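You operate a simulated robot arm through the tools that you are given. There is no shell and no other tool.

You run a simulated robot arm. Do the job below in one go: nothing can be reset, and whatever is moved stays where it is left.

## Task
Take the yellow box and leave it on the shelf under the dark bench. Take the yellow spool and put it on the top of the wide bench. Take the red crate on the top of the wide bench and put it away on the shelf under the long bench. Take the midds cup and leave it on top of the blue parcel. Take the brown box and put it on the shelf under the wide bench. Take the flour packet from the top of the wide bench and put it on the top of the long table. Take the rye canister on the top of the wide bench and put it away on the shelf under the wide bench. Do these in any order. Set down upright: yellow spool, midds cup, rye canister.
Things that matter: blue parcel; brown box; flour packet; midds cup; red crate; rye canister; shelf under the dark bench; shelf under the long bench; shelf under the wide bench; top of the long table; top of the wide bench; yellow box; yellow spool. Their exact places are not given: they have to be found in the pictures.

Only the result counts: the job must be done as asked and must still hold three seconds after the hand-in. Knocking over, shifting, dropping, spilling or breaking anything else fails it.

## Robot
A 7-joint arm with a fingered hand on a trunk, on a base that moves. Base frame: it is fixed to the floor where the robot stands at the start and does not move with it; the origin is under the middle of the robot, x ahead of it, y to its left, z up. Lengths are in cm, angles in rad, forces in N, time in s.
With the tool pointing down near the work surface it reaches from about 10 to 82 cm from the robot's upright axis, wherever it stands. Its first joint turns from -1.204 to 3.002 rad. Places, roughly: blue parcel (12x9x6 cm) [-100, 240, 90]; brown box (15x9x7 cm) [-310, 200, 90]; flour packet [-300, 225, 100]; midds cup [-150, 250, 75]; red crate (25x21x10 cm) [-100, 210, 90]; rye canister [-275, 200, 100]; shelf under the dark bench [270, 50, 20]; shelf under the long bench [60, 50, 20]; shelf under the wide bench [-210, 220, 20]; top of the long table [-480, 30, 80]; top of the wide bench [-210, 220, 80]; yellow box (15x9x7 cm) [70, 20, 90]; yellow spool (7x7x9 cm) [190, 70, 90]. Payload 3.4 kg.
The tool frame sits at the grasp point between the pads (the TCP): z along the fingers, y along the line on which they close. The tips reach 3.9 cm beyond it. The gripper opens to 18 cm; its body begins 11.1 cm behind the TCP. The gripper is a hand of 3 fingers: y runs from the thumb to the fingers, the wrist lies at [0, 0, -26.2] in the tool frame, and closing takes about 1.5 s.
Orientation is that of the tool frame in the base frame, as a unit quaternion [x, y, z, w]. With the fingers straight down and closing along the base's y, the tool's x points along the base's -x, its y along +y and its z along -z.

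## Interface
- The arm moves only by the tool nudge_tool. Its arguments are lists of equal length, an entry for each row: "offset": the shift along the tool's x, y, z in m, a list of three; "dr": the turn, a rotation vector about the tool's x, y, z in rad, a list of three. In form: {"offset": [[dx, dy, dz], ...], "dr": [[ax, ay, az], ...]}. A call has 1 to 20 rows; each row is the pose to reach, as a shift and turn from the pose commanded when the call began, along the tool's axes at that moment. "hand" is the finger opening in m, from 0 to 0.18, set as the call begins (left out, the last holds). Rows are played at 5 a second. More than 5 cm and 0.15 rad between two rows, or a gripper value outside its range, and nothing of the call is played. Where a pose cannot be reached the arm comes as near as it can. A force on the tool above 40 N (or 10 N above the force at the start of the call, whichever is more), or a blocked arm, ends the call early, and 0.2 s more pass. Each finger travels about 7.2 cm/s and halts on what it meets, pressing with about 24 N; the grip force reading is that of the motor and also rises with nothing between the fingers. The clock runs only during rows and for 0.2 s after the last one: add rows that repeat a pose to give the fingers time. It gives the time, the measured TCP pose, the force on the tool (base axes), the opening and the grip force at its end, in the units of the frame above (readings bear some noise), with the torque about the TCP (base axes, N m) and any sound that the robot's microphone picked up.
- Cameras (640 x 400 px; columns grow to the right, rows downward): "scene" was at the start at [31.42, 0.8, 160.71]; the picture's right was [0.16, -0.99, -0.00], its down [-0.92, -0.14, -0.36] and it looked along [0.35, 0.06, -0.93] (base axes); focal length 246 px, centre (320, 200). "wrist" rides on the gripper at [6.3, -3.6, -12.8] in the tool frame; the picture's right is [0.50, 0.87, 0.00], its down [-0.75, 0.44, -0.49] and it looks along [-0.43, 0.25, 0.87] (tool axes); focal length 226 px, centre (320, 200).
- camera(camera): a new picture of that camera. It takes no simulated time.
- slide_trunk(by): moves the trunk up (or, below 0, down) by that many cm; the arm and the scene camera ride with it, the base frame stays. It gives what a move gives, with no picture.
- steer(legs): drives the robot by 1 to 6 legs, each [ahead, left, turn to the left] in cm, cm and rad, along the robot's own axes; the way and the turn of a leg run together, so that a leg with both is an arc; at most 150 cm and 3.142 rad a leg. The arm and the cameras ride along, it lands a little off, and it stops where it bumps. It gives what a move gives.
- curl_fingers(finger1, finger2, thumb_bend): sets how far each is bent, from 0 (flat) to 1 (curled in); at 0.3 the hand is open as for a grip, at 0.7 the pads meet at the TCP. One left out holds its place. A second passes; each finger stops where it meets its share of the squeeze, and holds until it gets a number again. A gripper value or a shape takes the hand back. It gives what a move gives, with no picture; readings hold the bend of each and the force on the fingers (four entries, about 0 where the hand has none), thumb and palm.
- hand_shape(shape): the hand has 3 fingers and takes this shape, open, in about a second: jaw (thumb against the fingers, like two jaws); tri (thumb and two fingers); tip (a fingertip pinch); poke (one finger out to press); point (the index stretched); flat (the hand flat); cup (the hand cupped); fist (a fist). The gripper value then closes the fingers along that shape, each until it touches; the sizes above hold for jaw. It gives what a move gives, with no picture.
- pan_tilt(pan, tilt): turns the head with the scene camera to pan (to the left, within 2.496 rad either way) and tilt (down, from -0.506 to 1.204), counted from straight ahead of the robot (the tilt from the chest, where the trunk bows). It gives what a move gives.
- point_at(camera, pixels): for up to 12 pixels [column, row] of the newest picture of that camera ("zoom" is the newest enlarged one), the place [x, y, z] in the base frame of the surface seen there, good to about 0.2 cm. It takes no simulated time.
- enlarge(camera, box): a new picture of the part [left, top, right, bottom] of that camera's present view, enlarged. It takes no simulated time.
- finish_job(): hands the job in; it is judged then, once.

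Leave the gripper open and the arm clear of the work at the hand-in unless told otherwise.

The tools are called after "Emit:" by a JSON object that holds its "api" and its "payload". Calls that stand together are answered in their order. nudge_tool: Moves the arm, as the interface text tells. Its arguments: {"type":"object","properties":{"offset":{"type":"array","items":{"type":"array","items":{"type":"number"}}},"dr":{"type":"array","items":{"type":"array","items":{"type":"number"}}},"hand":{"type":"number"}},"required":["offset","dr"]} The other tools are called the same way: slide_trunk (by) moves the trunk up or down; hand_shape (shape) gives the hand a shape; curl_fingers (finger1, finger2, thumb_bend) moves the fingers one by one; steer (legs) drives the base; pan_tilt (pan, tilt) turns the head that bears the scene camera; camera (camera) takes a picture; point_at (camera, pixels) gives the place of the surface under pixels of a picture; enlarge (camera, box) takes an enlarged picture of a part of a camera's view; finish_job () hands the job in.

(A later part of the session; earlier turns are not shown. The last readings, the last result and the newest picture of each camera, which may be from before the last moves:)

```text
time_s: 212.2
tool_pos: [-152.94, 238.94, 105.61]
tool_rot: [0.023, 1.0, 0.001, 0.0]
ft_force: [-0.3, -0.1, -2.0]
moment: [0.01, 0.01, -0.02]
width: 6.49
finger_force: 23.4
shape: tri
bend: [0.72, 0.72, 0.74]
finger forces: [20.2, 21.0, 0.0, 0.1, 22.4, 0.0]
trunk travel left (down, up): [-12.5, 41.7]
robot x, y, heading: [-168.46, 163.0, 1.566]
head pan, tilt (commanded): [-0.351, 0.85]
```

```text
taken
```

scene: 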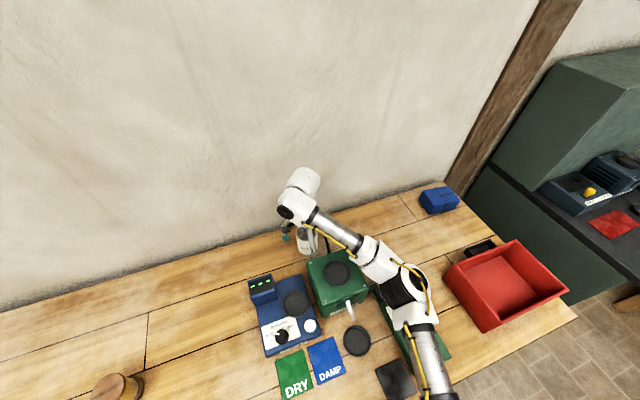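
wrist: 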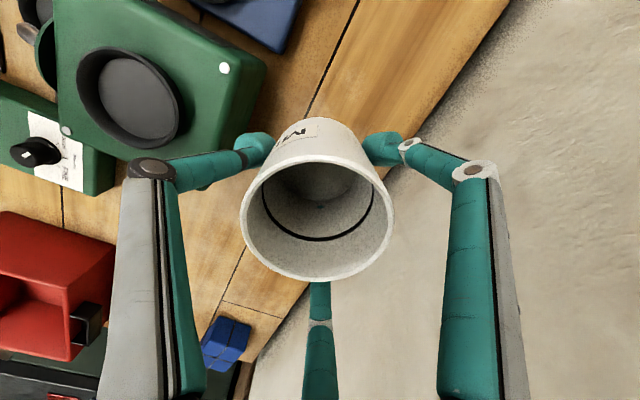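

The cup is up. I strafe right 55 cm to bring it over the blue parcel.

Emit:
{"api": "steer", "payload": {"legs": [[0, -54, 0]]}}

Emit:
{"api": "camera", "payload": {"camera": "wrist"}}

Emit:
{"api": "camera", "payload": {"camera": "scene"}}

```text
time_s: 215.3
tool_pos: [-98.77, 238.66, 106.04]
tool_rot: [0.02, 1.0, 0.001, 0.0]
ft_force: [-0.3, 1.0, -1.7]
moment: [-0.02, -0.04, 0.01]
width: 6.46
finger_force: 23.8
shape: tri
bend: [0.72, 0.72, 0.74]
finger forces: [20.3, 21.0, 0.1, 0.1, 22.2, 0.1]
trunk travel left (down, up): [-12.5, 41.7]
robot x, y, heading: [-113.13, 162.94, 1.57]
head pan, tilt (commanded): [-0.351, 0.85]
```

```text
taken
```

wrist: 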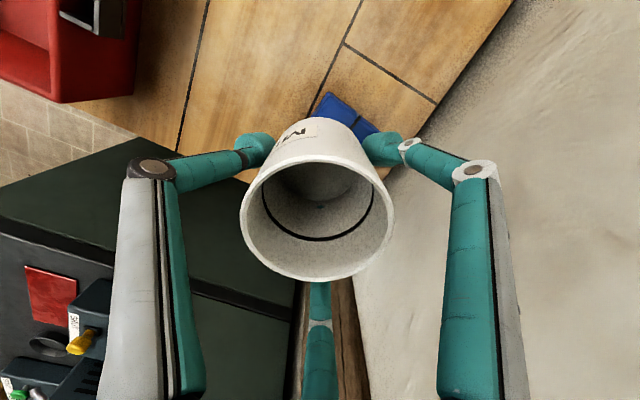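

```text
taken
```

scene: 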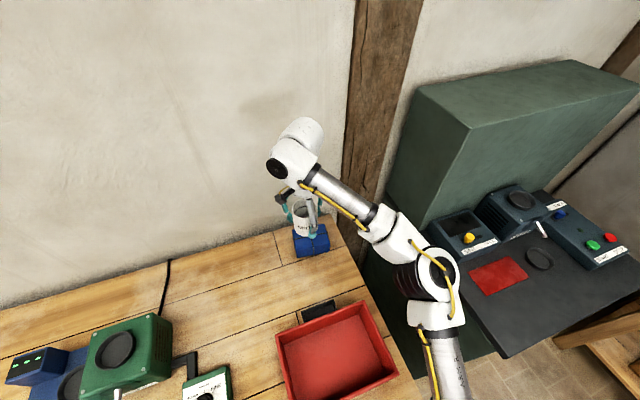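

I re-measure the parcel from here to align precisely.

Emit:
{"api": "enlarge", "payload": {"camera": "scene", "box": [260, 180, 360, 270]}}

Emit:
{"api": "point_at", "payload": {"camera": "wrist", "pixels": [[327, 95], [378, 128], [345, 110], [335, 108], [312, 115], [243, 220], [390, 220], [316, 160], [316, 280]]}}

```text
4.44 times, centred on (310, 225) of scene
```

zoom: 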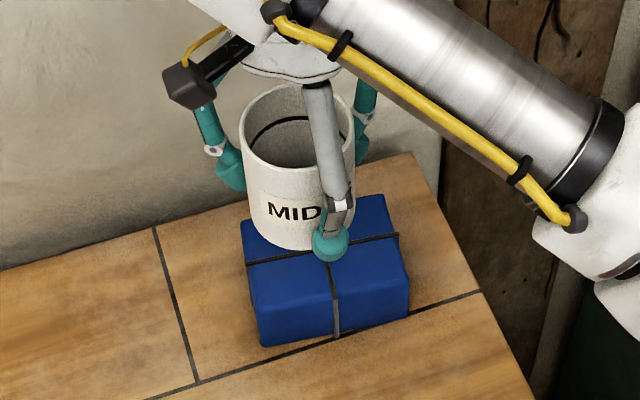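

```text
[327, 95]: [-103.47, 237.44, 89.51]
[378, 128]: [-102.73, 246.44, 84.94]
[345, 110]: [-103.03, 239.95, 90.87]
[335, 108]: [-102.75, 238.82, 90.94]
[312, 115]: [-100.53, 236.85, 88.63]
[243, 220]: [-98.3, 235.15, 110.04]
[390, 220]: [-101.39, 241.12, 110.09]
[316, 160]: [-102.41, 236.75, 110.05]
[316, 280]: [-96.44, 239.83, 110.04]
```

Emit:
{"api": "point_at", "payload": {"camera": "zoom", "pixels": [[262, 342], [404, 316], [252, 275], [405, 270], [243, 225], [388, 200], [333, 300], [275, 250], [246, 200], [290, 225], [345, 195], [275, 92]]}}

```text
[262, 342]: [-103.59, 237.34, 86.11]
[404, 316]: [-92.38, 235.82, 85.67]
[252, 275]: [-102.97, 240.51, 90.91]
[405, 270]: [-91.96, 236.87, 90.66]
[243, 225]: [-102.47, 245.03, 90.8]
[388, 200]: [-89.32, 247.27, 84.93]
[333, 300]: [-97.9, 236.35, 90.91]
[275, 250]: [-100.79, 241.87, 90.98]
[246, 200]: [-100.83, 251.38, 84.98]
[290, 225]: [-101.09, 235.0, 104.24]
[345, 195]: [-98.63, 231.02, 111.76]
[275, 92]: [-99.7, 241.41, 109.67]
```

Parcel centre (−97.4,240.8); the cup's own centre is about (−99.6,238.2). I shift by (+2.2,+2.6) and lower to just above the parcel.

Emit:
{"api": "nudge_tool", "payload": {"offset": [[-0.011, 0.013, 0.02], [-0.021, 0.027, 0.04], [-0.021, 0.027, 0.065], [-0.021, 0.027, 0.08], [-0.021, 0.027, 0.08]], "dr": [[0, 0, 0], [0, 0, 0], [0, 0, 0], [0, 0, 0], [0, 0, 0]]}}

Emit:
{"api": "enlarge", "payload": {"camera": "scene", "box": [260, 180, 360, 270]}}

Emit:
{"api": "camera", "payload": {"camera": "wrist"}}

```text
time_s: 216.5
tool_pos: [-96.61, 240.97, 98.43]
tool_rot: [0.02, 1.0, 0.003, 0.003]
ft_force: [0.3, -0.1, -2.0]
moment: [0.0, -0.02, 0.01]
width: 6.48
finger_force: 23.9
shape: tri
bend: [0.72, 0.72, 0.74]
finger forces: [20.6, 21.4, 0.1, 0.0, 22.7, 0.1]
trunk travel left (down, up): [-12.5, 41.7]
robot x, y, heading: [-113.17, 162.97, 1.568]
head pan, tilt (commanded): [-0.351, 0.85]
```

```text
4.44 times, centred on (310, 225) of scene
```

zoom: 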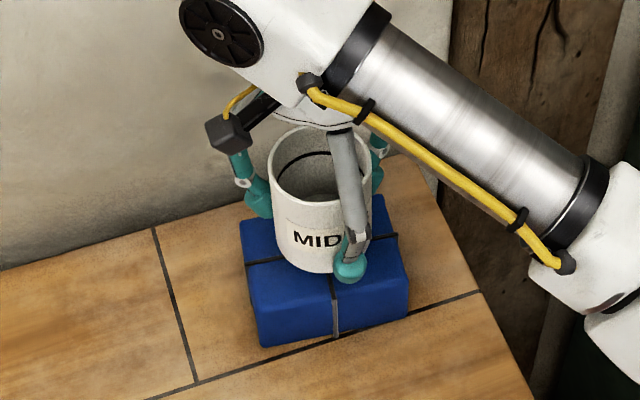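

```text
taken
```

wrist: 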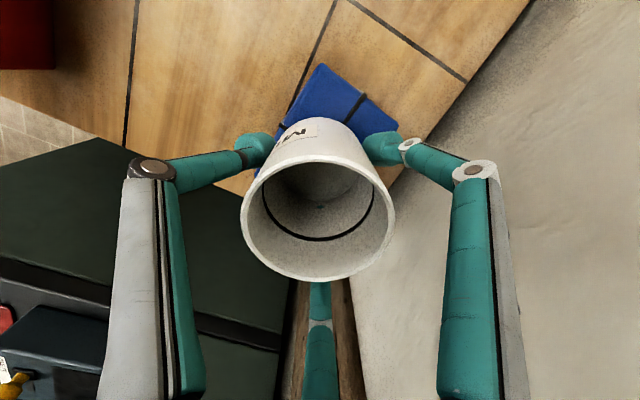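

Emit:
{"api": "point_at", "payload": {"camera": "zoom", "pixels": [[310, 255], [280, 215], [300, 150], [272, 170], [330, 262]]}}

Emit:
{"api": "point_at", "payload": {"camera": "wrist", "pixels": [[243, 220], [392, 220], [316, 160], [316, 280], [320, 70], [385, 110], [345, 105]]}}

```text
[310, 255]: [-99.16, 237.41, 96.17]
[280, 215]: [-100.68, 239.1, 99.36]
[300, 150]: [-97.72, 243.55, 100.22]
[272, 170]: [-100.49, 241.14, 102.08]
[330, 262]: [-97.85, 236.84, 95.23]
```

```text
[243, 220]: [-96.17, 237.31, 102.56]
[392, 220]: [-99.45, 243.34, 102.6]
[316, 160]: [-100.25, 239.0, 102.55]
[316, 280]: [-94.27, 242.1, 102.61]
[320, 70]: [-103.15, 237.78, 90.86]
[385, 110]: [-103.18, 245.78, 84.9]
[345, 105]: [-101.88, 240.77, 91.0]
```

The cup is centred over the parcel. I lower about 2.3 cm.

Emit:
{"api": "nudge_tool", "payload": {"offset": [[0, 0.003, 0.01], [0, 0.003, 0.018], [0, 0.003, 0.021], [0, 0.003, 0.023], [0, 0.003, 0.023]], "dr": [[0, 0, 0], [0, 0, 0], [0, 0, 0], [0, 0, 0], [0, 0, 0]]}}

```text
time_s: 217.7
tool_pos: [-96.78, 241.18, 95.93]
tool_rot: [0.02, 1.0, 0.003, 0.001]
ft_force: [0.3, -0.3, -1.5]
moment: [-0.01, -0.02, 0.01]
width: 6.46
finger_force: 24.1
shape: tri
bend: [0.72, 0.72, 0.74]
finger forces: [20.7, 21.3, 0.0, 0.0, 22.7, 0.0]
trunk travel left (down, up): [-12.5, 41.7]
robot x, y, heading: [-113.33, 163.03, 1.572]
head pan, tilt (commanded): [-0.351, 0.85]
```

Not touching yet; a few more millimetres.

Emit:
{"api": "nudge_tool", "payload": {"offset": [[0, 0, 0.001], [0, 0, 0.002], [0, 0, 0.002], [0, 0, 0.002]], "dr": [[0, 0, 0], [0, 0, 0], [0, 0, 0], [0, 0, 0]]}}

Emit:
{"api": "enlarge", "payload": {"camera": "scene", "box": [260, 180, 360, 270]}}

```text
time_s: 218.7
tool_pos: [-96.72, 241.27, 95.85]
tool_rot: [0.021, 1.0, 0.003, 0.002]
ft_force: [0.4, 1.1, 1.1]
moment: [-0.04, 0.02, 0.03]
width: 6.44
finger_force: 24.1
shape: tri
bend: [0.72, 0.72, 0.74]
finger forces: [20.9, 21.7, 0.1, 0.0, 22.4, 0.0]
trunk travel left (down, up): [-12.5, 41.7]
robot x, y, heading: [-113.19, 163.03, 1.569]
head pan, tilt (commanded): [-0.351, 0.85]
```

```text
4.44 times, centred on (310, 225) of scene
```

zoom: 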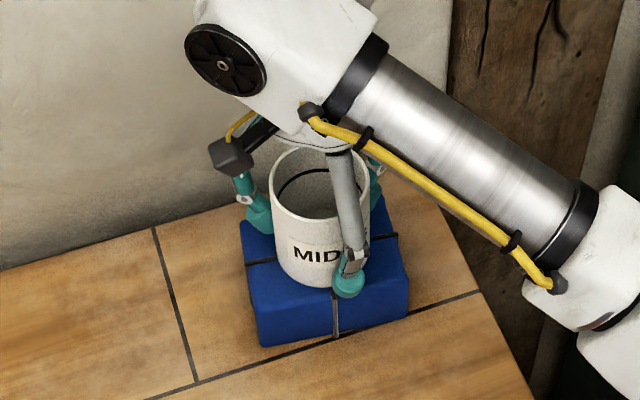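

Contact just reached (+1 N). I open the hand slowly in place.

Emit:
{"api": "nudge_tool", "payload": {"offset": [[0, 0, 0.0005], [0, 0, 0.0005], [0, 0, 0.0005], [0, 0, 0.0005], [0, 0, 0.0005], [0, 0, 0.0005], [0, 0, 0.0005], [0, 0, 0.0005]], "dr": [[0, 0, 0], [0, 0, 0], [0, 0, 0], [0, 0, 0], [0, 0, 0], [0, 0, 0], [0, 0, 0], [0, 0, 0]], "hand": 0.13}}

Emit:
{"api": "camera", "payload": {"camera": "wrist"}}

Emit:
{"api": "enlarge", "payload": {"camera": "scene", "box": [260, 180, 360, 270]}}

```text
time_s: 220.5
tool_pos: [-96.69, 241.16, 95.76]
tool_rot: [0.02, 1.0, 0.003, 0.002]
ft_force: [0.2, 0.2, -0.4]
moment: [0.02, -0.02, 0.01]
width: 12.97
finger_force: 0.1
shape: tri
bend: [0.62, 0.62, 0.62]
finger forces: [0.1, 0.1, 0.0, 0.0, 0.0, 0.0]
trunk travel left (down, up): [-12.5, 41.7]
robot x, y, heading: [-113.36, 162.51, 1.569]
head pan, tilt (commanded): [-0.351, 0.85]
```

```text
taken
```

wrist: 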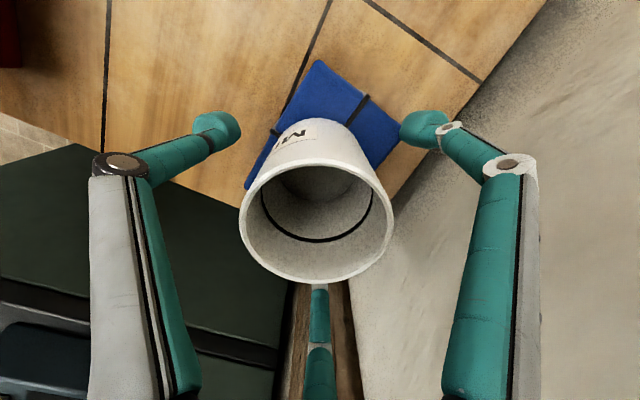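

```text
4.44 times, centred on (310, 225) of scene
```

zoom: 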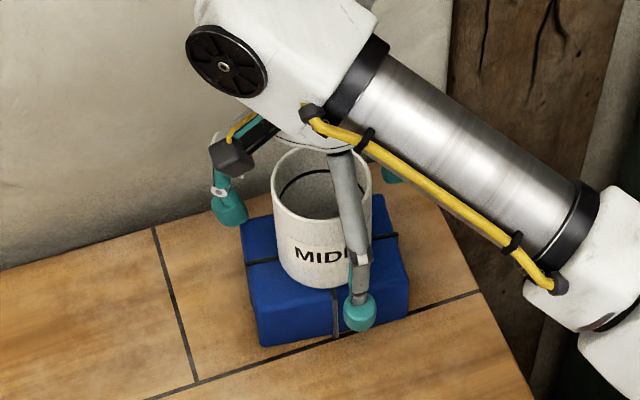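

The cup stands upright on the parcel. I rise straight up 12 cm, then retract.

Emit:
{"api": "nudge_tool", "payload": {"offset": [[0, 0, -0.02], [0, 0, -0.05], [0, 0, -0.08], [0, -0.005, -0.105], [0, -0.03, -0.125], [0, -0.07, -0.14], [0, -0.11, -0.15], [0, -0.15, -0.15], [0, -0.19, -0.15], [0, -0.23, -0.15], [0, -0.26, -0.15]], "dr": [[0, 0, 0], [0, 0, 0], [0, 0, 0], [0, 0, 0], [0, 0, 0], [0, 0, 0], [0, 0, 0], [0, 0, 0], [0, 0, 0], [0, 0, 0], [0, 0, 0]]}}

Emit:
{"api": "camera", "payload": {"camera": "scene"}}

```text
time_s: 222.9
tool_pos: [-97.57, 214.99, 110.59]
tool_rot: [0.02, 1.0, 0.003, 0.003]
ft_force: [0.1, 0.4, 0.2]
moment: [0.04, -0.02, 0.01]
width: 12.95
finger_force: 0.0
shape: tri
bend: [0.61, 0.61, 0.61]
finger forces: [0.0, 0.0, 0.0, 0.0, 0.0, 0.1]
trunk travel left (down, up): [-12.5, 41.7]
robot x, y, heading: [-113.56, 162.8, 1.574]
head pan, tilt (commanded): [-0.351, 0.85]
```

```text
taken
```

scene: 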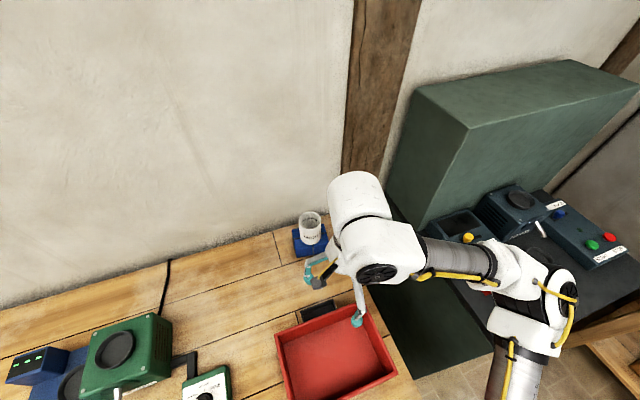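

The cup is done. Next the red crate (25×21, wider than the 18 cm opening). I look straight at it to measure its rim and walls.

Emit:
{"api": "pan_tilt", "payload": {"pan": -0.3, "tilt": 1.15}}

Emit:
{"api": "camera", "payload": {"camera": "scene"}}

Emit:
{"api": "camera", "payload": {"camera": "wrist"}}

```text
time_s: 223.7
tool_pos: [-97.69, 215.04, 110.57]
tool_rot: [0.02, 1.0, 0.004, 0.002]
ft_force: [-0.1, 0.2, 0.2]
moment: [0.02, 0.02, 0.0]
width: 12.96
finger_force: 0.0
shape: tri
bend: [0.61, 0.61, 0.61]
finger forces: [0.0, 0.0, 0.0, 0.0, 0.0, 0.0]
trunk travel left (down, up): [-12.5, 41.7]
robot x, y, heading: [-113.73, 162.91, 1.568]
head pan, tilt (commanded): [-0.3, 1.15]
```

```text
taken
```

scene: 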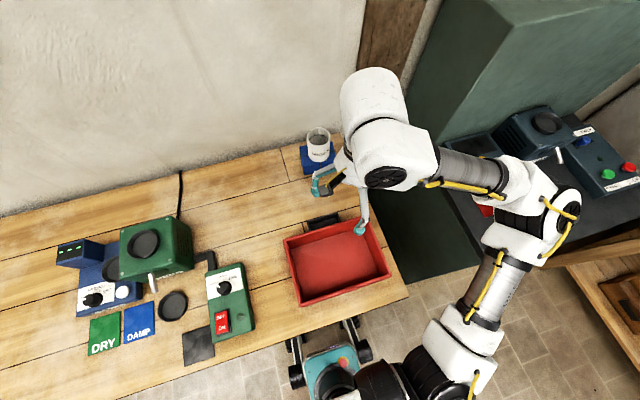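

```text
taken
```

wrist: 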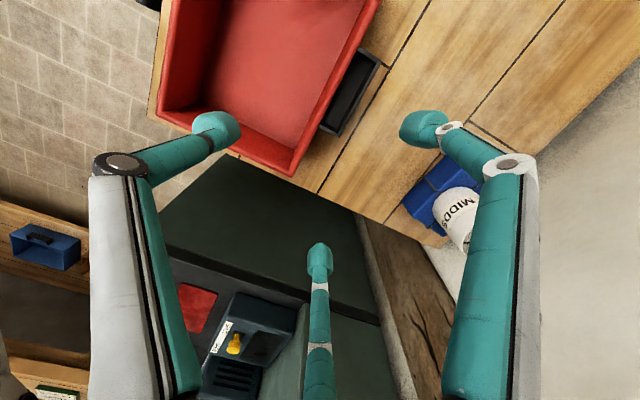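

Emit:
{"api": "enlarge", "payload": {"camera": "scene", "box": [270, 200, 410, 320]}}

Emit:
{"api": "point_at", "payload": {"camera": "scene", "pixels": [[286, 240], [365, 226], [389, 272], [304, 300], [340, 262], [320, 219], [310, 230], [300, 307], [392, 277], [330, 290], [293, 270], [378, 248]]}}

```text
3.33 times, centred on (340, 260) of scene
```

zoom: 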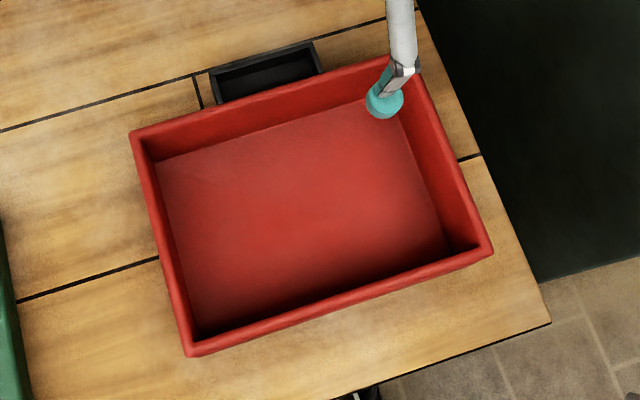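

```text
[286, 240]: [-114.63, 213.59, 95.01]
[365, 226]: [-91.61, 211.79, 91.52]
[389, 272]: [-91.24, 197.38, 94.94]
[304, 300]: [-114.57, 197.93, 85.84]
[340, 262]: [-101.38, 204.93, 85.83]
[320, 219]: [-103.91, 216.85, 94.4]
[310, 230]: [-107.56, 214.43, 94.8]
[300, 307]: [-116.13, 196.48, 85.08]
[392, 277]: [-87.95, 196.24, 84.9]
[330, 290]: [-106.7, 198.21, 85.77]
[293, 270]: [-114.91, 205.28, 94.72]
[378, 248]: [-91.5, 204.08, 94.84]
```

Emit:
{"api": "point_at", "payload": {"camera": "zoom", "pixels": [[134, 140], [385, 62], [488, 248], [192, 350], [158, 160], [395, 95], [452, 248], [200, 330], [265, 52], [215, 75], [318, 45], [320, 70]]}}

Emit:
{"api": "point_at", "payload": {"camera": "zoom", "pixels": [[250, 105], [275, 85], [300, 60], [545, 322], [360, 385], [150, 190], [420, 90], [470, 160], [175, 250], [300, 310], [270, 100], [330, 330]]}}

```text
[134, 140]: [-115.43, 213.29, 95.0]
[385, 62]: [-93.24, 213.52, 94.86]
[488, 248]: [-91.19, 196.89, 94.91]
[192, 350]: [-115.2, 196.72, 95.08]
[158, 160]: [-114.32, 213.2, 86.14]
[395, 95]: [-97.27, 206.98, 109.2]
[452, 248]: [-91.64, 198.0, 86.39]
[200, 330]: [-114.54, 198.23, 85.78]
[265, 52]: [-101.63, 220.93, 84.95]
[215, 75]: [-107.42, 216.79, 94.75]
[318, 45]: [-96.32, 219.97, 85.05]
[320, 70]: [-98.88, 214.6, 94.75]
```

```text
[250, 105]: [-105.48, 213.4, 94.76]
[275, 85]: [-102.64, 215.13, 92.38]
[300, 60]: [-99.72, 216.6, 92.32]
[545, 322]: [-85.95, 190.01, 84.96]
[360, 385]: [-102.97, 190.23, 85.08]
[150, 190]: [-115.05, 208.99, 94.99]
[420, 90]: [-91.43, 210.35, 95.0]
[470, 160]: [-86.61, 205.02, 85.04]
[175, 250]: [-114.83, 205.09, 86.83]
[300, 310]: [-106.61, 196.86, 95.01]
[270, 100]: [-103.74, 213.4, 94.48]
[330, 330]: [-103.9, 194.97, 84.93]
```

The crate body is x −115.5…−90.8, y 196.5…213.8 (17.3 cm deep, with a black handle behind), rim z 95. So it can be gripped across its depth, with the two fingers straddling the handle. I back off 22 cm, switch to jaw and open the fingers wider by curling less.

Emit:
{"api": "steer", "payload": {"legs": [[-22, 4, 0]]}}

Emit:
{"api": "hand_shape", "payload": {"shape": "jaw"}}

Emit:
{"api": "curl_fingers", "payload": {"finger1": 0.15, "finger2": 0.15, "thumb_bend": 0.15}}

Emit:
{"api": "camera", "payload": {"camera": "wrist"}}

Emit:
{"api": "camera", "payload": {"camera": "scene"}}

```text
time_s: 225.4
tool_pos: [-101.35, 193.42, 110.58]
tool_rot: [0.023, 1.0, 0.005, 0.0]
ft_force: [0.6, 0.3, 0.4]
moment: [0.04, -0.03, -0.02]
width: 12.97
finger_force: 0.0
shape: tri
bend: [0.61, 0.61, 0.61]
finger forces: [0.0, 0.0, 0.0, 0.0, 0.0, 0.1]
trunk travel left (down, up): [-12.5, 41.7]
robot x, y, heading: [-117.42, 141.82, 1.564]
head pan, tilt (commanded): [-0.3, 1.15]
```

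```text
time_s: 226.3
tool_pos: [-101.7, 192.99, 110.86]
tool_rot: [0.023, 1.0, 0.005, 0.003]
ft_force: [0.2, 0.6, 0.5]
moment: [0.03, -0.01, 0.0]
width: 17.97
finger_force: 0.1
shape: jaw
bend: [0.3, 0.3, 0.3]
finger forces: [0.1, 0.0, 0.1, 0.0, 0.0, 0.0]
trunk travel left (down, up): [-12.5, 41.7]
robot x, y, heading: [-116.93, 141.55, 1.571]
head pan, tilt (commanded): [-0.3, 1.15]
```

```text
time_s: 227.3
tool_pos: [-101.67, 192.94, 110.78]
tool_rot: [0.022, 1.0, 0.005, 0.002]
ft_force: [0.1, -0.5, 0.4]
moment: [0.0, 0.02, 0.0]
width: 18.92
finger_force: 0.1
shape: fingers
bend: [0.15, 0.15, 0.15]
finger forces: [0.1, 0.0, 0.0, 0.1, 0.0, 0.1]
trunk travel left (down, up): [-12.5, 41.7]
robot x, y, heading: [-117.65, 141.18, 1.565]
head pan, tilt (commanded): [-0.3, 1.15]
```

```text
taken
```

wrist: 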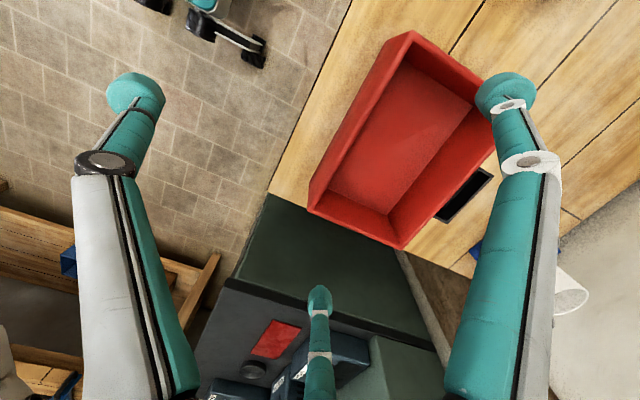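

```text
taken
```

scene: 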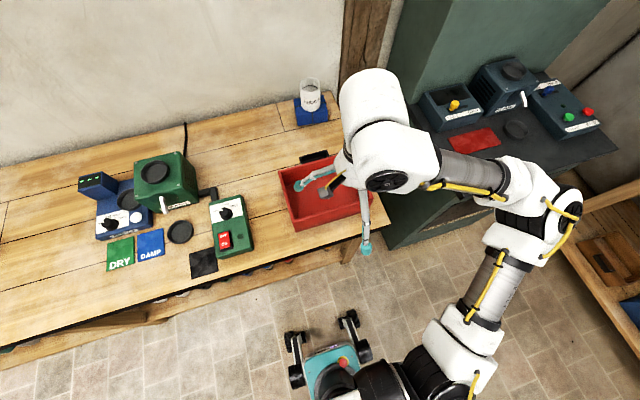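

Emit:
{"api": "point_at", "payload": {"camera": "wrist", "pixels": [[135, 92], [150, 100], [505, 92], [490, 100], [320, 300], [320, 290], [470, 190], [445, 215], [490, 175]]}}

Emit:
{"api": "point_at", "payload": {"camera": "scene", "pixels": [[560, 200], [540, 190], [505, 240], [470, 320], [450, 160], [400, 380], [345, 320], [520, 60], [430, 100]]}}

```text
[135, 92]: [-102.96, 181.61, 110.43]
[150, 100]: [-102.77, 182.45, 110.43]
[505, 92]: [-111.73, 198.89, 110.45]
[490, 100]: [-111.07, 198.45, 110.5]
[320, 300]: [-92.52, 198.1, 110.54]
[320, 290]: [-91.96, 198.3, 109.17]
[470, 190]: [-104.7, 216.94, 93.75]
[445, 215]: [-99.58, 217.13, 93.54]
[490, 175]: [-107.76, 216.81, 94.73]
```

```text
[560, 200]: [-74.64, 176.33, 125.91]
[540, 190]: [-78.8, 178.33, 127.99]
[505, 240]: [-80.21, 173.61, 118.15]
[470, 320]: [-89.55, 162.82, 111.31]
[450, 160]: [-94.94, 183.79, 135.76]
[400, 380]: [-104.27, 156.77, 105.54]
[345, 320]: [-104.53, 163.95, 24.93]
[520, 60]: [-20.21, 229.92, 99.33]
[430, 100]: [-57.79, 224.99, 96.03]
```

The three fingers always spread radially (120°), so an outside grip of 17–18 cm isn't possible, but pressing outward from inside the crate is (inner depth ≈15.5 cm). I set the opening to 11 cm and move above the crate's middle.

Emit:
{"api": "nudge_tool", "payload": {"offset": [[0.0054, 0.036, 0.02], [0.0108, 0.072, 0.04], [0.0162, 0.108, 0.06], [0.0215, 0.144, 0.08], [0.0215, 0.144, 0.08], [0.0215, 0.144, 0.08]], "dr": [[0, 0, 0], [0, 0, 0], [0, 0, 0], [0, 0, 0], [0, 0, 0], [0, 0, 0]], "hand": 0.11}}

Emit:
{"api": "camera", "payload": {"camera": "wrist"}}

Emit:
{"api": "camera", "payload": {"camera": "scene"}}

```text
time_s: 228.7
tool_pos: [-103.33, 207.74, 102.99]
tool_rot: [0.023, 1.0, 0.005, 0.002]
ft_force: [0.6, 0.0, 0.1]
moment: [-0.03, 0.0, -0.03]
width: 11.05
finger_force: 0.0
shape: jaw
bend: [0.68, 0.68, 0.68]
finger forces: [0.0, 0.0, 0.0, 0.0, 0.1, 0.1]
trunk travel left (down, up): [-12.5, 41.7]
robot x, y, heading: [-117.38, 141.21, 1.566]
head pan, tilt (commanded): [-0.3, 1.15]
```

```text
taken
```

wrist: 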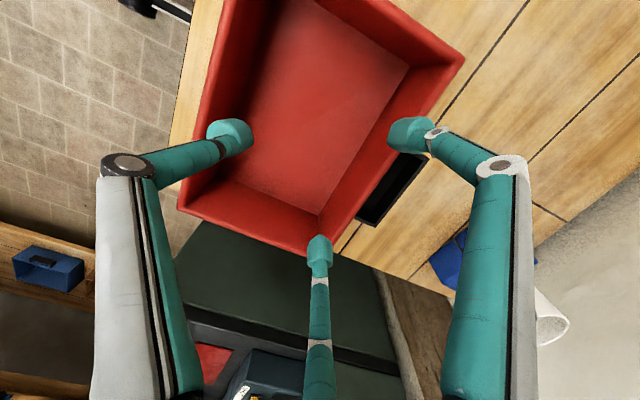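

```text
taken
```

scene: 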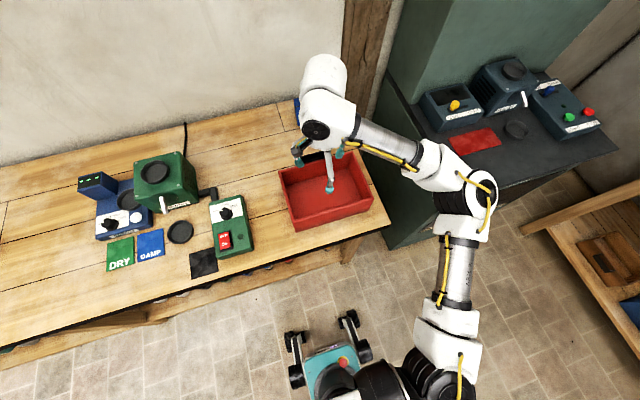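

Emit:
{"api": "point_at", "payload": {"camera": "wrist", "pixels": [[232, 132], [405, 130], [320, 245], [185, 205], [200, 150], [460, 60], [340, 225], [325, 190], [215, 180], [380, 130], [240, 180], [390, 170]]}}

```text
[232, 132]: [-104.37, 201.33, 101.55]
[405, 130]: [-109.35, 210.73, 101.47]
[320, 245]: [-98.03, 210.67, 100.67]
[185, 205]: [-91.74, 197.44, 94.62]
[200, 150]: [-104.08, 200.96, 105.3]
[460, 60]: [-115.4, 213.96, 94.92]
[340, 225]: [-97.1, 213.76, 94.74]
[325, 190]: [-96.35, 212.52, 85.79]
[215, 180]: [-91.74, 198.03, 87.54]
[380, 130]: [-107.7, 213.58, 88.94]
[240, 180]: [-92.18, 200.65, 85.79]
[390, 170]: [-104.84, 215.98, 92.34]
```

Fingertips fit inside the crate. I descend 11.5 cm into it.

Emit:
{"api": "nudge_tool", "payload": {"offset": [[0, 0, 0.04], [0, 0, 0.08], [0, 0, 0.105], [0, 0, 0.115], [0, 0, 0.115]], "dr": [[0, 0, 0], [0, 0, 0], [0, 0, 0], [0, 0, 0], [0, 0, 0]]}}

Emit:
{"api": "camera", "payload": {"camera": "wrist"}}

```text
time_s: 229.9
tool_pos: [-103.17, 207.61, 91.44]
tool_rot: [0.021, 1.0, 0.005, 0.003]
ft_force: [-0.8, 0.1, -0.5]
moment: [0.01, -0.01, 0.0]
width: 11.07
finger_force: 0.0
shape: jaw
bend: [0.68, 0.68, 0.68]
finger forces: [0.0, 0.0, 0.0, 0.0, 0.1, 0.1]
trunk travel left (down, up): [-12.5, 41.7]
robot x, y, heading: [-117.22, 141.54, 1.567]
head pan, tilt (commanded): [-0.3, 1.15]
```

```text
taken
```

wrist: 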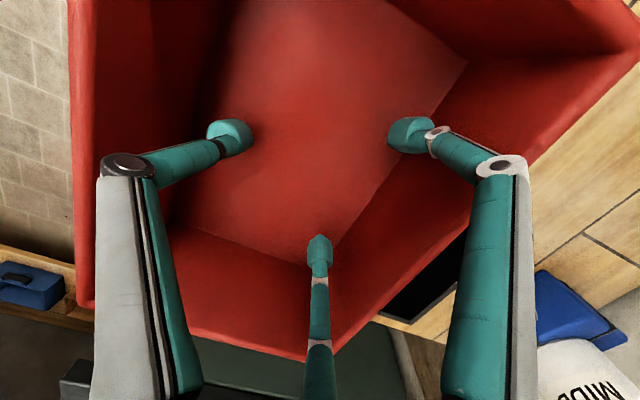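

Inside. Now I open the hand so the fingers press outward on the walls, and read the forces.

Emit:
{"api": "nudge_tool", "payload": {"offset": [[0, 0, 0], [0, 0, 0], [0, 0, 0], [0, 0, 0], [0, 0, 0], [0, 0, 0], [0, 0, 0]], "dr": [[0, 0, 0], [0, 0, 0], [0, 0, 0], [0, 0, 0], [0, 0, 0], [0, 0, 0], [0, 0, 0]], "hand": 0.18}}

Emit:
{"api": "camera", "payload": {"camera": "wrist"}}

Emit:
{"api": "camera", "payload": {"camera": "scene"}}

```text
time_s: 231.5
tool_pos: [-103.17, 207.71, 91.39]
tool_rot: [0.023, 1.0, 0.006, 0.002]
ft_force: [0.1, -0.9, 0.3]
moment: [-0.04, -0.02, 0.12]
width: 17.98
finger_force: 0.2
shape: jaw
bend: [0.31, 0.3, 0.3]
finger forces: [1.2, 0.0, 0.0, 0.0, 0.0, 0.0]
trunk travel left (down, up): [-12.5, 41.7]
robot x, y, heading: [-117.51, 141.31, 1.56]
head pan, tilt (commanded): [-0.3, 1.15]
```

```text
taken
```

wrist: 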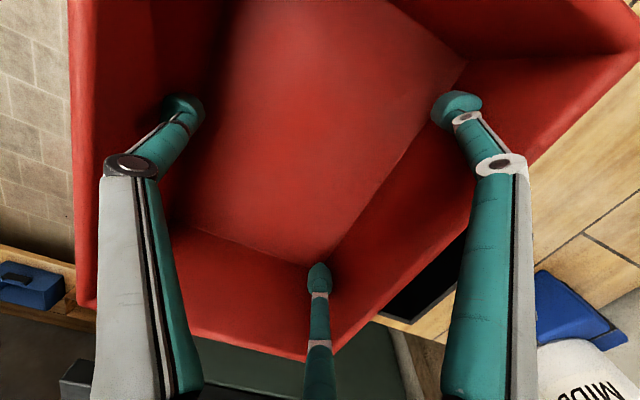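

```text
taken
```

scene: 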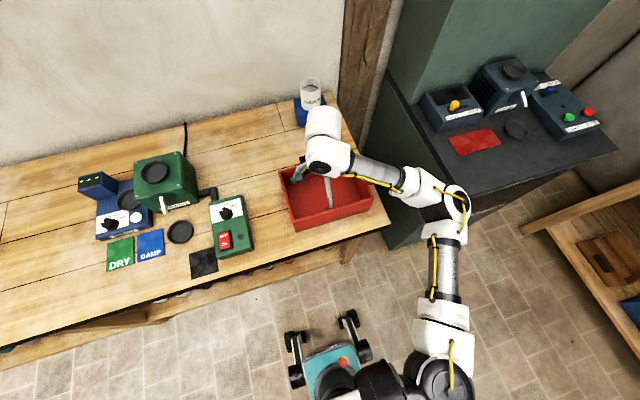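

It opened to 18 cm with only a touch. I flare the fingers further with curl 0.1 so they press on the walls.

Emit:
{"api": "curl_fingers", "payload": {"finger1": 0.1, "finger2": 0.1, "thumb_bend": 0.1}}

Emit:
{"api": "camera", "payload": {"camera": "wrist"}}

```text
time_s: 232.5
tool_pos: [-103.19, 207.72, 91.47]
tool_rot: [0.023, 1.0, 0.005, 0.003]
ft_force: [-0.4, 2.9, -0.7]
moment: [-0.09, 0.03, 0.06]
width: 15.88
finger_force: 14.2
shape: fingers
bend: [0.23, 0.16, 0.27]
finger forces: [9.3, 4.0, 0.1, 0.0, 15.2, 0.1]
trunk travel left (down, up): [-12.5, 41.7]
robot x, y, heading: [-117.43, 141.37, 1.569]
head pan, tilt (commanded): [-0.3, 1.15]
```

```text
taken
```

wrist: 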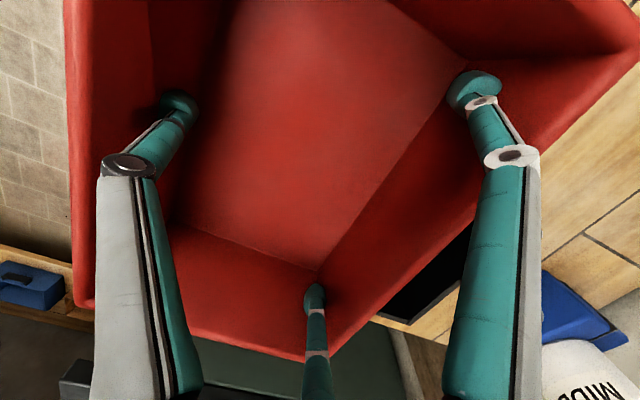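

The fingers press outward (9, 4, 15 N). I ask for more flare (0.0) to firm the hold.

Emit:
{"api": "curl_fingers", "payload": {"finger1": 0.0, "finger2": 0.0, "thumb_bend": 0.0}}

Emit:
{"api": "camera", "payload": {"camera": "wrist"}}

```text
time_s: 233.5
tool_pos: [-103.2, 207.68, 91.42]
tool_rot: [0.022, 1.0, 0.005, 0.004]
ft_force: [-0.1, -1.4, 0.7]
moment: [-0.39, 0.3, 0.11]
width: 16.08
finger_force: 18.0
shape: fingers
bend: [0.22, 0.14, 0.28]
finger forces: [10.5, 9.6, 0.0, 0.0, 15.5, 0.0]
trunk travel left (down, up): [-12.5, 41.7]
robot x, y, heading: [-117.23, 141.4, 1.565]
head pan, tilt (commanded): [-0.3, 1.15]
```

```text
taken
```

wrist: 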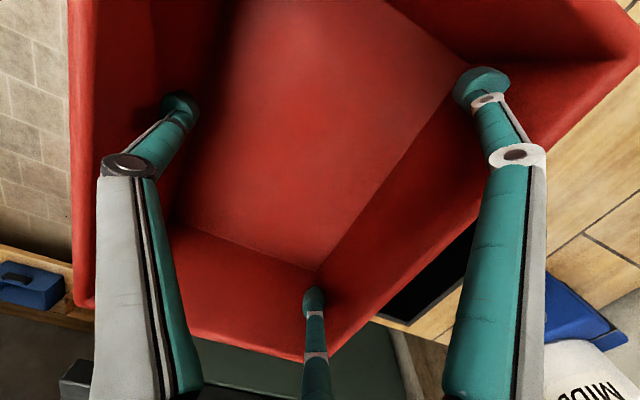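

Forces 10.5, 9.6 and 15.5 N. I try a small 2 cm lift and look.

Emit:
{"api": "nudge_tool", "payload": {"offset": [[0, 0, -0.005], [0, 0, -0.01], [0, 0, -0.02], [0, 0, -0.02]], "dr": [[0, 0, 0], [0, 0, 0], [0, 0, 0], [0, 0, 0]]}}

Emit:
{"api": "camera", "payload": {"camera": "scene"}}

Emit:
{"api": "camera", "payload": {"camera": "wrist"}}

```text
time_s: 234.5
tool_pos: [-102.98, 207.92, 93.53]
tool_rot: [0.022, 1.0, 0.005, 0.003]
ft_force: [0.4, -0.8, -7.3]
moment: [0.12, 0.02, -0.03]
width: 16.92
finger_force: 17.8
shape: fingers
bend: [0.14, 0.11, 0.28]
finger forces: [11.1, 9.9, 0.0, 0.1, 15.3, 0.0]
trunk travel left (down, up): [-12.5, 41.7]
robot x, y, heading: [-117.57, 141.34, 1.562]
head pan, tilt (commanded): [-0.3, 1.15]
```

```text
taken
```

scene: 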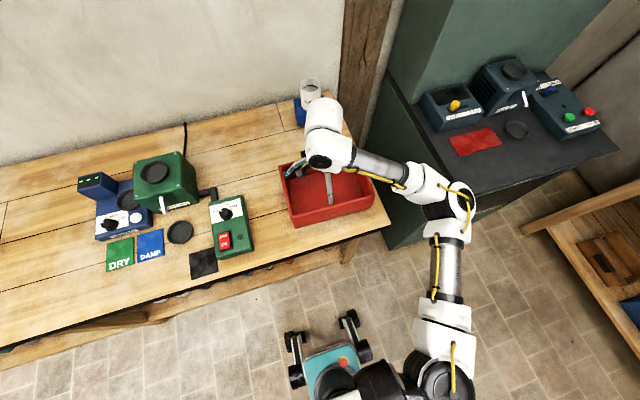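

```text
taken
```

wrist: 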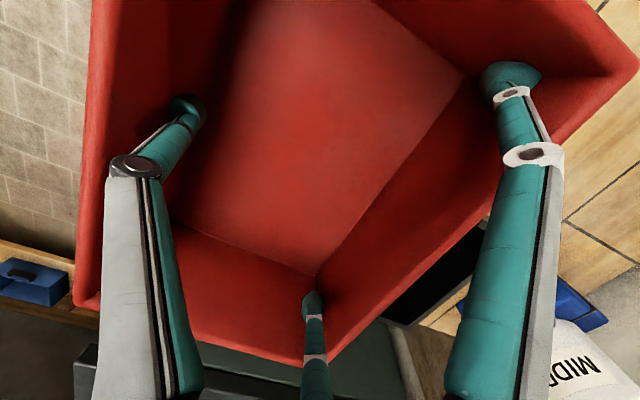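

The force reads −7 N, so it's carrying. I check the crate's rim height and tilt.

Emit:
{"api": "enlarge", "payload": {"camera": "scene", "box": [260, 130, 400, 240]}}

Emit:
{"api": "point_at", "payload": {"camera": "wrist", "pixels": [[85, 295], [110, 50], [325, 345], [625, 70], [300, 150], [240, 215], [200, 330], [440, 240]]}}

```text
3.64 times, centred on (330, 185) of scene
```

zoom: 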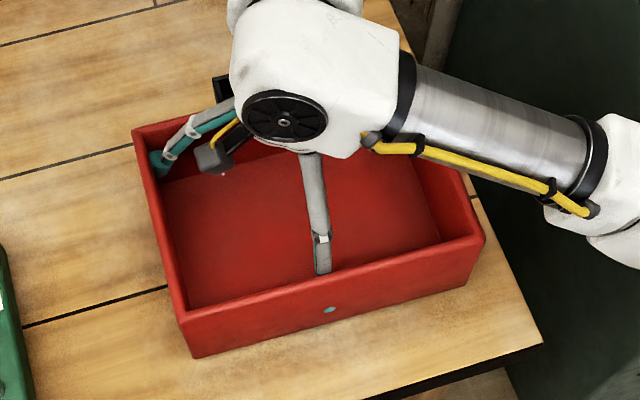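

```text
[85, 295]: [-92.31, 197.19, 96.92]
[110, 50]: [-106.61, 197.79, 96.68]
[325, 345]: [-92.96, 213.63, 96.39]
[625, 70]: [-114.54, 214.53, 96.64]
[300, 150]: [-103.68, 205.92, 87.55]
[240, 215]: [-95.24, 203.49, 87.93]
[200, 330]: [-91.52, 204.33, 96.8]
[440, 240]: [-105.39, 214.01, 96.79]
```

The crate is lifted level by about 1.8 cm. I raise it slowly further, 14 cm, in small steps.

Emit:
{"api": "nudge_tool", "payload": {"offset": [[0, 0, -0.01], [0, 0, -0.025], [0, 0, -0.04], [0, 0, -0.055], [0, 0, -0.07], [0, 0, -0.085], [0, 0, -0.1], [0, 0, -0.115], [0, 0, -0.13], [0, 0, -0.14], [0, 0, -0.14]], "dr": [[0, 0, 0], [0, 0, 0], [0, 0, 0], [0, 0, 0], [0, 0, 0], [0, 0, 0], [0, 0, 0], [0, 0, 0], [0, 0, 0], [0, 0, 0], [0, 0, 0]]}}

Emit:
{"api": "camera", "payload": {"camera": "wrist"}}

Emit:
{"api": "camera", "payload": {"camera": "scene"}}

```text
time_s: 236.9
tool_pos: [-103.28, 207.58, 107.45]
tool_rot: [0.023, 1.0, 0.006, 0.002]
ft_force: [0.3, 0.5, -6.8]
moment: [0.1, 0.04, 0.02]
width: 16.9
finger_force: 17.8
shape: fingers
bend: [0.14, 0.11, 0.28]
finger forces: [11.0, 9.1, 0.0, 0.0, 15.2, 0.1]
trunk travel left (down, up): [-12.5, 41.7]
robot x, y, heading: [-117.49, 141.27, 1.566]
head pan, tilt (commanded): [-0.3, 1.15]
```

```text
taken
```

wrist: 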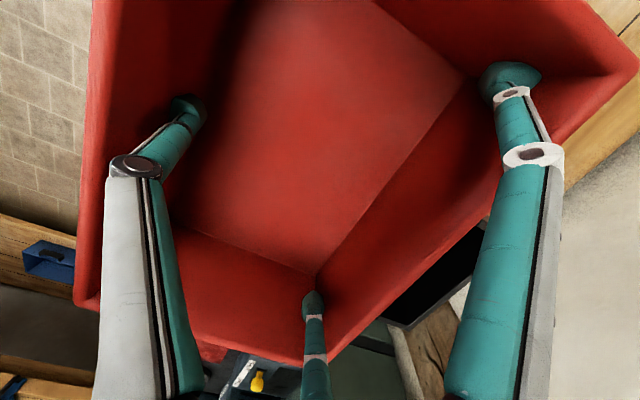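

```text
taken
```

scene: 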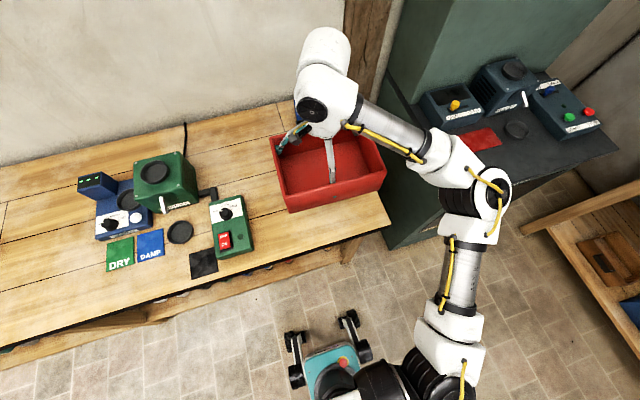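

Stable hold. I back away from the bench, then retract the tool toward the robot.

Emit:
{"api": "steer", "payload": {"legs": [[-28, 0, 0]]}}

Emit:
{"api": "nudge_tool", "payload": {"offset": [[0, -0.025, -0.005], [0, -0.05, -0.01], [0, -0.075, -0.015], [0, -0.1, -0.02], [0, -0.125, -0.025], [0, -0.15, -0.03], [0, -0.17, -0.03], [0, -0.17, -0.03]], "dr": [[0, 0, 0], [0, 0, 0], [0, 0, 0], [0, 0, 0], [0, 0, 0], [0, 0, 0], [0, 0, 0], [0, 0, 0]]}}

Emit:
{"api": "camera", "payload": {"camera": "wrist"}}

```text
time_s: 238.9
tool_pos: [-103.65, 179.45, 107.44]
tool_rot: [0.021, 1.0, 0.006, 0.003]
ft_force: [0.6, -0.1, -6.5]
moment: [0.1, 0.03, 0.01]
width: 16.93
finger_force: 17.2
shape: fingers
bend: [0.14, 0.11, 0.28]
finger forces: [10.8, 9.1, 0.0, 0.0, 14.9, 0.0]
trunk travel left (down, up): [-12.5, 41.7]
robot x, y, heading: [-117.39, 113.17, 1.574]
head pan, tilt (commanded): [-0.3, 1.15]
```

```text
time_s: 240.7
tool_pos: [-104.44, 161.91, 110.5]
tool_rot: [0.02, 1.0, 0.007, 0.004]
ft_force: [0.3, 0.6, -6.1]
moment: [0.13, 0.02, 0.01]
width: 16.93
finger_force: 17.3
shape: fingers
bend: [0.13, 0.11, 0.27]
finger forces: [11.1, 9.5, 0.0, 0.0, 14.4, 0.0]
trunk travel left (down, up): [-12.5, 41.7]
robot x, y, heading: [-117.53, 113.06, 1.571]
head pan, tilt (commanded): [-0.3, 1.15]
```

```text
taken
```

wrist: 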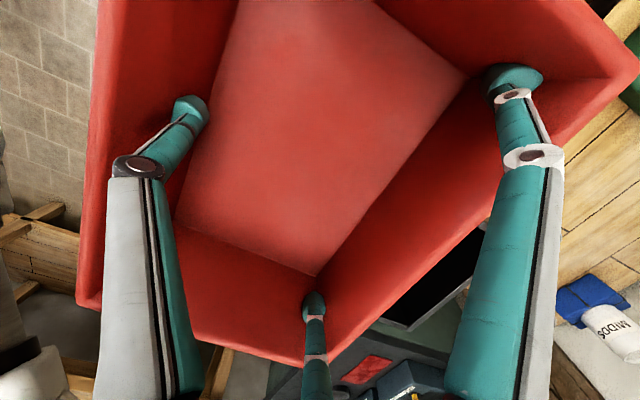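

Still firm. I strafe right 75, reverse 105 down the corridor, then turn right to face the long bench.

Emit:
{"api": "steer", "payload": {"legs": [[0, -72, 0], [-105, 0, 0]]}}

Emit:
{"api": "camera", "payload": {"camera": "wrist"}}

Emit:
{"api": "steer", "payload": {"legs": [[-10, 8, 0], [0, 0, -0.8], [0, 0, -0.771]]}}

Emit:
{"api": "pan_tilt", "payload": {"pan": 0.0, "tilt": 0.85}}

Emit:
{"api": "camera", "payload": {"camera": "scene"}}

Emit:
{"api": "camera", "payload": {"camera": "wrist"}}

```text
time_s: 249.7
tool_pos: [-30.43, 57.68, 110.71]
tool_rot: [0.022, 1.0, 0.008, 0.005]
ft_force: [1.6, 0.0, -7.0]
moment: [0.16, 0.01, 0.0]
width: 16.92
finger_force: 16.9
shape: fingers
bend: [0.13, 0.11, 0.27]
finger forces: [11.3, 9.4, 0.1, 0.0, 14.4, 0.1]
trunk travel left (down, up): [-12.5, 41.7]
robot x, y, heading: [-43.31, 9.14, 1.565]
head pan, tilt (commanded): [-0.3, 1.15]
```

```text
taken
```

wrist: 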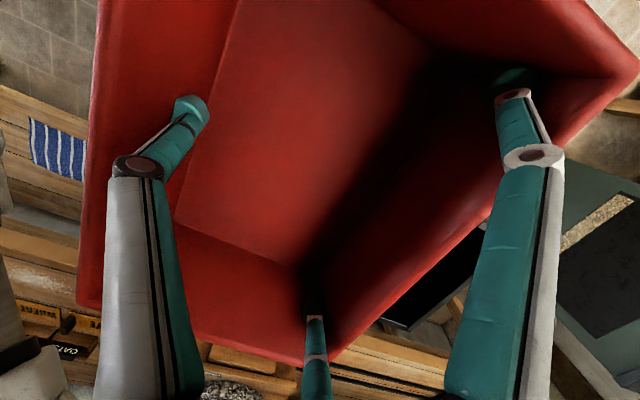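

```text
time_s: 255.0
tool_pos: [-3.2, -12.29, 110.88]
tool_rot: [0.717, 0.697, 0.001, 0.013]
ft_force: [0.6, 1.1, -7.2]
moment: [-0.03, -0.13, -0.01]
width: 16.93
finger_force: 16.3
shape: fingers
bend: [0.13, 0.11, 0.27]
finger forces: [11.4, 8.2, 0.0, 0.1, 13.7, 0.0]
trunk travel left (down, up): [-12.5, 41.7]
robot x, y, heading: [-51.54, -0.81, 0.01]
head pan, tilt (commanded): [-0.3, 1.15]
```

```text
time_s: 255.8
tool_pos: [-3.65, -11.41, 111.12]
tool_rot: [0.717, 0.697, 0.0, 0.017]
ft_force: [-0.2, 0.4, -7.1]
moment: [-0.02, -0.08, 0.0]
width: 16.94
finger_force: 17.4
shape: fingers
bend: [0.13, 0.11, 0.26]
finger forces: [11.3, 8.8, 0.1, 0.0, 14.0, 0.0]
trunk travel left (down, up): [-12.5, 41.7]
robot x, y, heading: [-51.41, -0.67, 0.011]
head pan, tilt (commanded): [0.0, 0.85]
```

```text
taken
```

scene: 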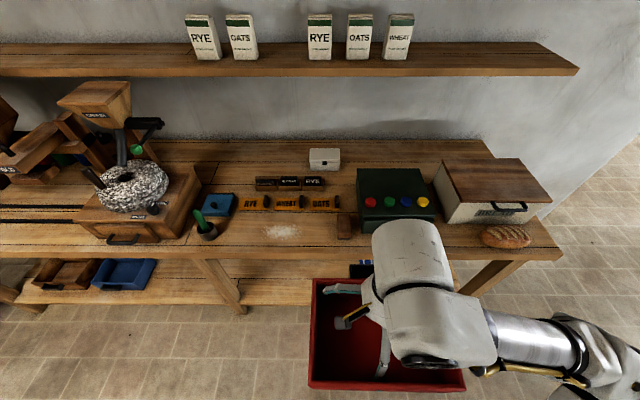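

```text
taken
```

wrist: 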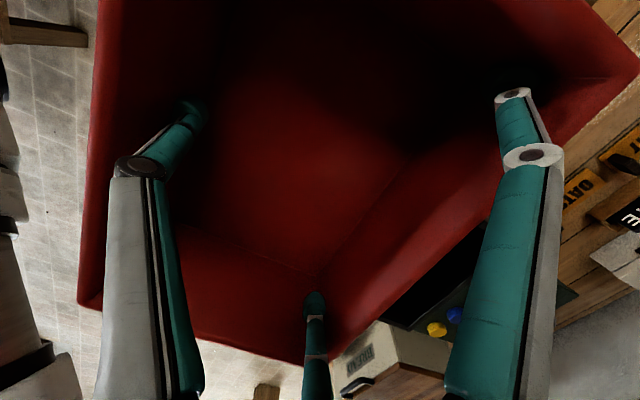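

I see the long bench and its lower shelf at (270,285), legs at (225,285) and (490,275). I measure.

Emit:
{"api": "point_at", "payload": {"camera": "scene", "pixels": [[270, 285], [290, 300], [270, 258], [300, 245], [225, 285], [240, 310], [490, 275], [465, 290], [130, 270], [130, 300], [270, 262], [300, 275]]}}

Emit:
{"api": "pan_tilt", "payload": {"pan": 0.35, "tilt": 1.1}}

Emit:
{"api": "camera", "payload": {"camera": "scene"}}

```text
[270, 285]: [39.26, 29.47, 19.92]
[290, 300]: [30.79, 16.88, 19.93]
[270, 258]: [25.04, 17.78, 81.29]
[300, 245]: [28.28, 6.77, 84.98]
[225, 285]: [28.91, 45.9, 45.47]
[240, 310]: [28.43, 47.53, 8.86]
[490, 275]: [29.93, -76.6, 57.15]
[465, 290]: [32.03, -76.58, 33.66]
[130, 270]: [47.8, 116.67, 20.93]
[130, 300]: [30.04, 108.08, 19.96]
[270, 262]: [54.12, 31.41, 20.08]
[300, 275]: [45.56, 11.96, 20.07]
```

```text
time_s: 256.7
tool_pos: [-3.73, -11.42, 111.15]
tool_rot: [0.717, 0.697, 0.0, 0.016]
ft_force: [-0.6, 0.4, -6.6]
moment: [0.02, -0.12, 0.0]
width: 16.95
finger_force: 16.9
shape: fingers
bend: [0.13, 0.11, 0.26]
finger forces: [11.3, 8.7, 0.1, 0.0, 13.9, 0.1]
trunk travel left (down, up): [-12.5, 41.7]
robot x, y, heading: [-52.23, -0.54, 0.011]
head pan, tilt (commanded): [0.351, 1.1]
```

```text
taken
```

scene: 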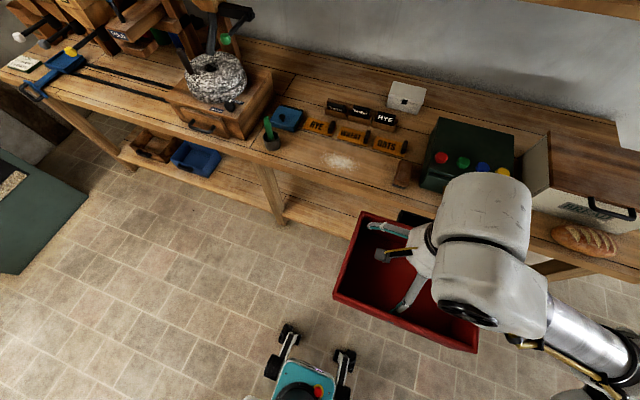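

The shelf bay between legs (y −77…46) is free around y≈8. I shift left 19 cm and back 6 cm, then extend and lower the crate in front of the bench.

Emit:
{"api": "steer", "payload": {"legs": [[-6, 19, -0.01]]}}

Emit:
{"api": "nudge_tool", "payload": {"offset": [[0, 0.02, 0.02], [0, 0.04, 0.045], [0, 0.06, 0.07], [0, 0.08, 0.1], [0, 0.1, 0.13], [0, 0.12, 0.16], [0, 0.13, 0.19], [0, 0.13, 0.22], [0, 0.13, 0.25], [0, 0.13, 0.28], [0, 0.13, 0.31], [0, 0.13, 0.34], [0, 0.13, 0.37], [0, 0.13, 0.4], [0, 0.13, 0.4]], "dr": [[0, 0, 0], [0, 0, 0], [0, 0, 0], [0, 0, 0], [0, 0, 0], [0, 0, 0], [0, 0, 0], [0, 0, 0], [0, 0, 0], [0, 0, 0], [0, 0, 0], [0, 0, 0], [0, 0, 0], [0, 0, 0], [0, 0, 0]]}}

Emit:
{"api": "camera", "payload": {"camera": "scene"}}

Emit:
{"api": "camera", "payload": {"camera": "wrist"}}

```text
time_s: 258.2
tool_pos: [-9.81, 6.68, 111.07]
tool_rot: [0.721, 0.693, 0.0, 0.017]
ft_force: [-0.3, -0.2, -6.1]
moment: [0.02, -0.12, -0.03]
width: 16.92
finger_force: 17.0
shape: fingers
bend: [0.13, 0.11, 0.26]
finger forces: [11.3, 8.9, 0.0, 0.0, 13.9, 0.0]
trunk travel left (down, up): [-12.5, 41.7]
robot x, y, heading: [-57.45, 18.28, 0.001]
head pan, tilt (commanded): [0.351, 1.1]
```

```text
time_s: 261.4
tool_pos: [4.06, 5.54, 71.82]
tool_rot: [0.721, 0.693, 0.002, 0.019]
ft_force: [-0.4, -0.4, -6.6]
moment: [0.01, -0.08, -0.02]
width: 16.98
finger_force: 17.3
shape: fingers
bend: [0.13, 0.11, 0.25]
finger forces: [11.4, 9.2, 0.0, 0.0, 14.1, 0.0]
trunk travel left (down, up): [-12.5, 41.7]
robot x, y, heading: [-57.67, 18.44, 0.001]
head pan, tilt (commanded): [0.351, 1.1]
```

```text
taken
```

scene: 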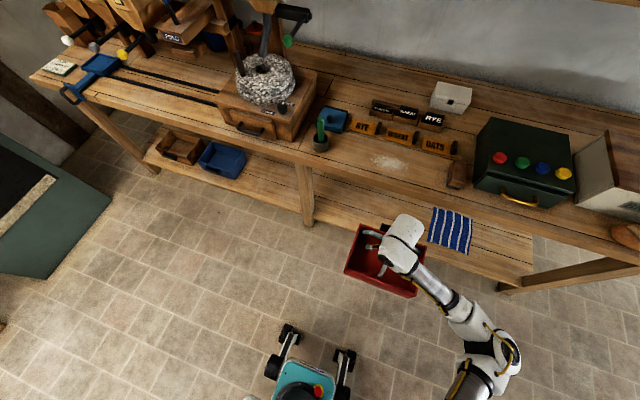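

```text
taken
```

wrist: 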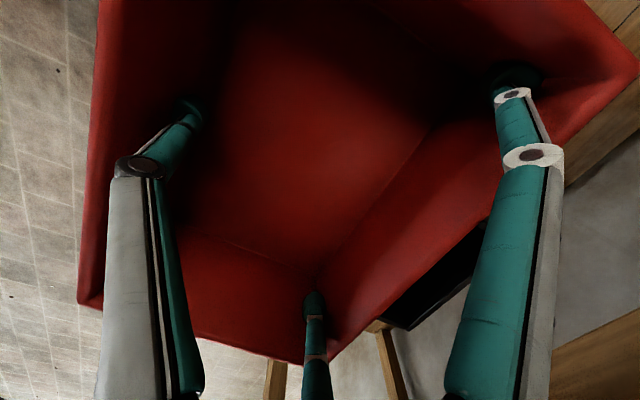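

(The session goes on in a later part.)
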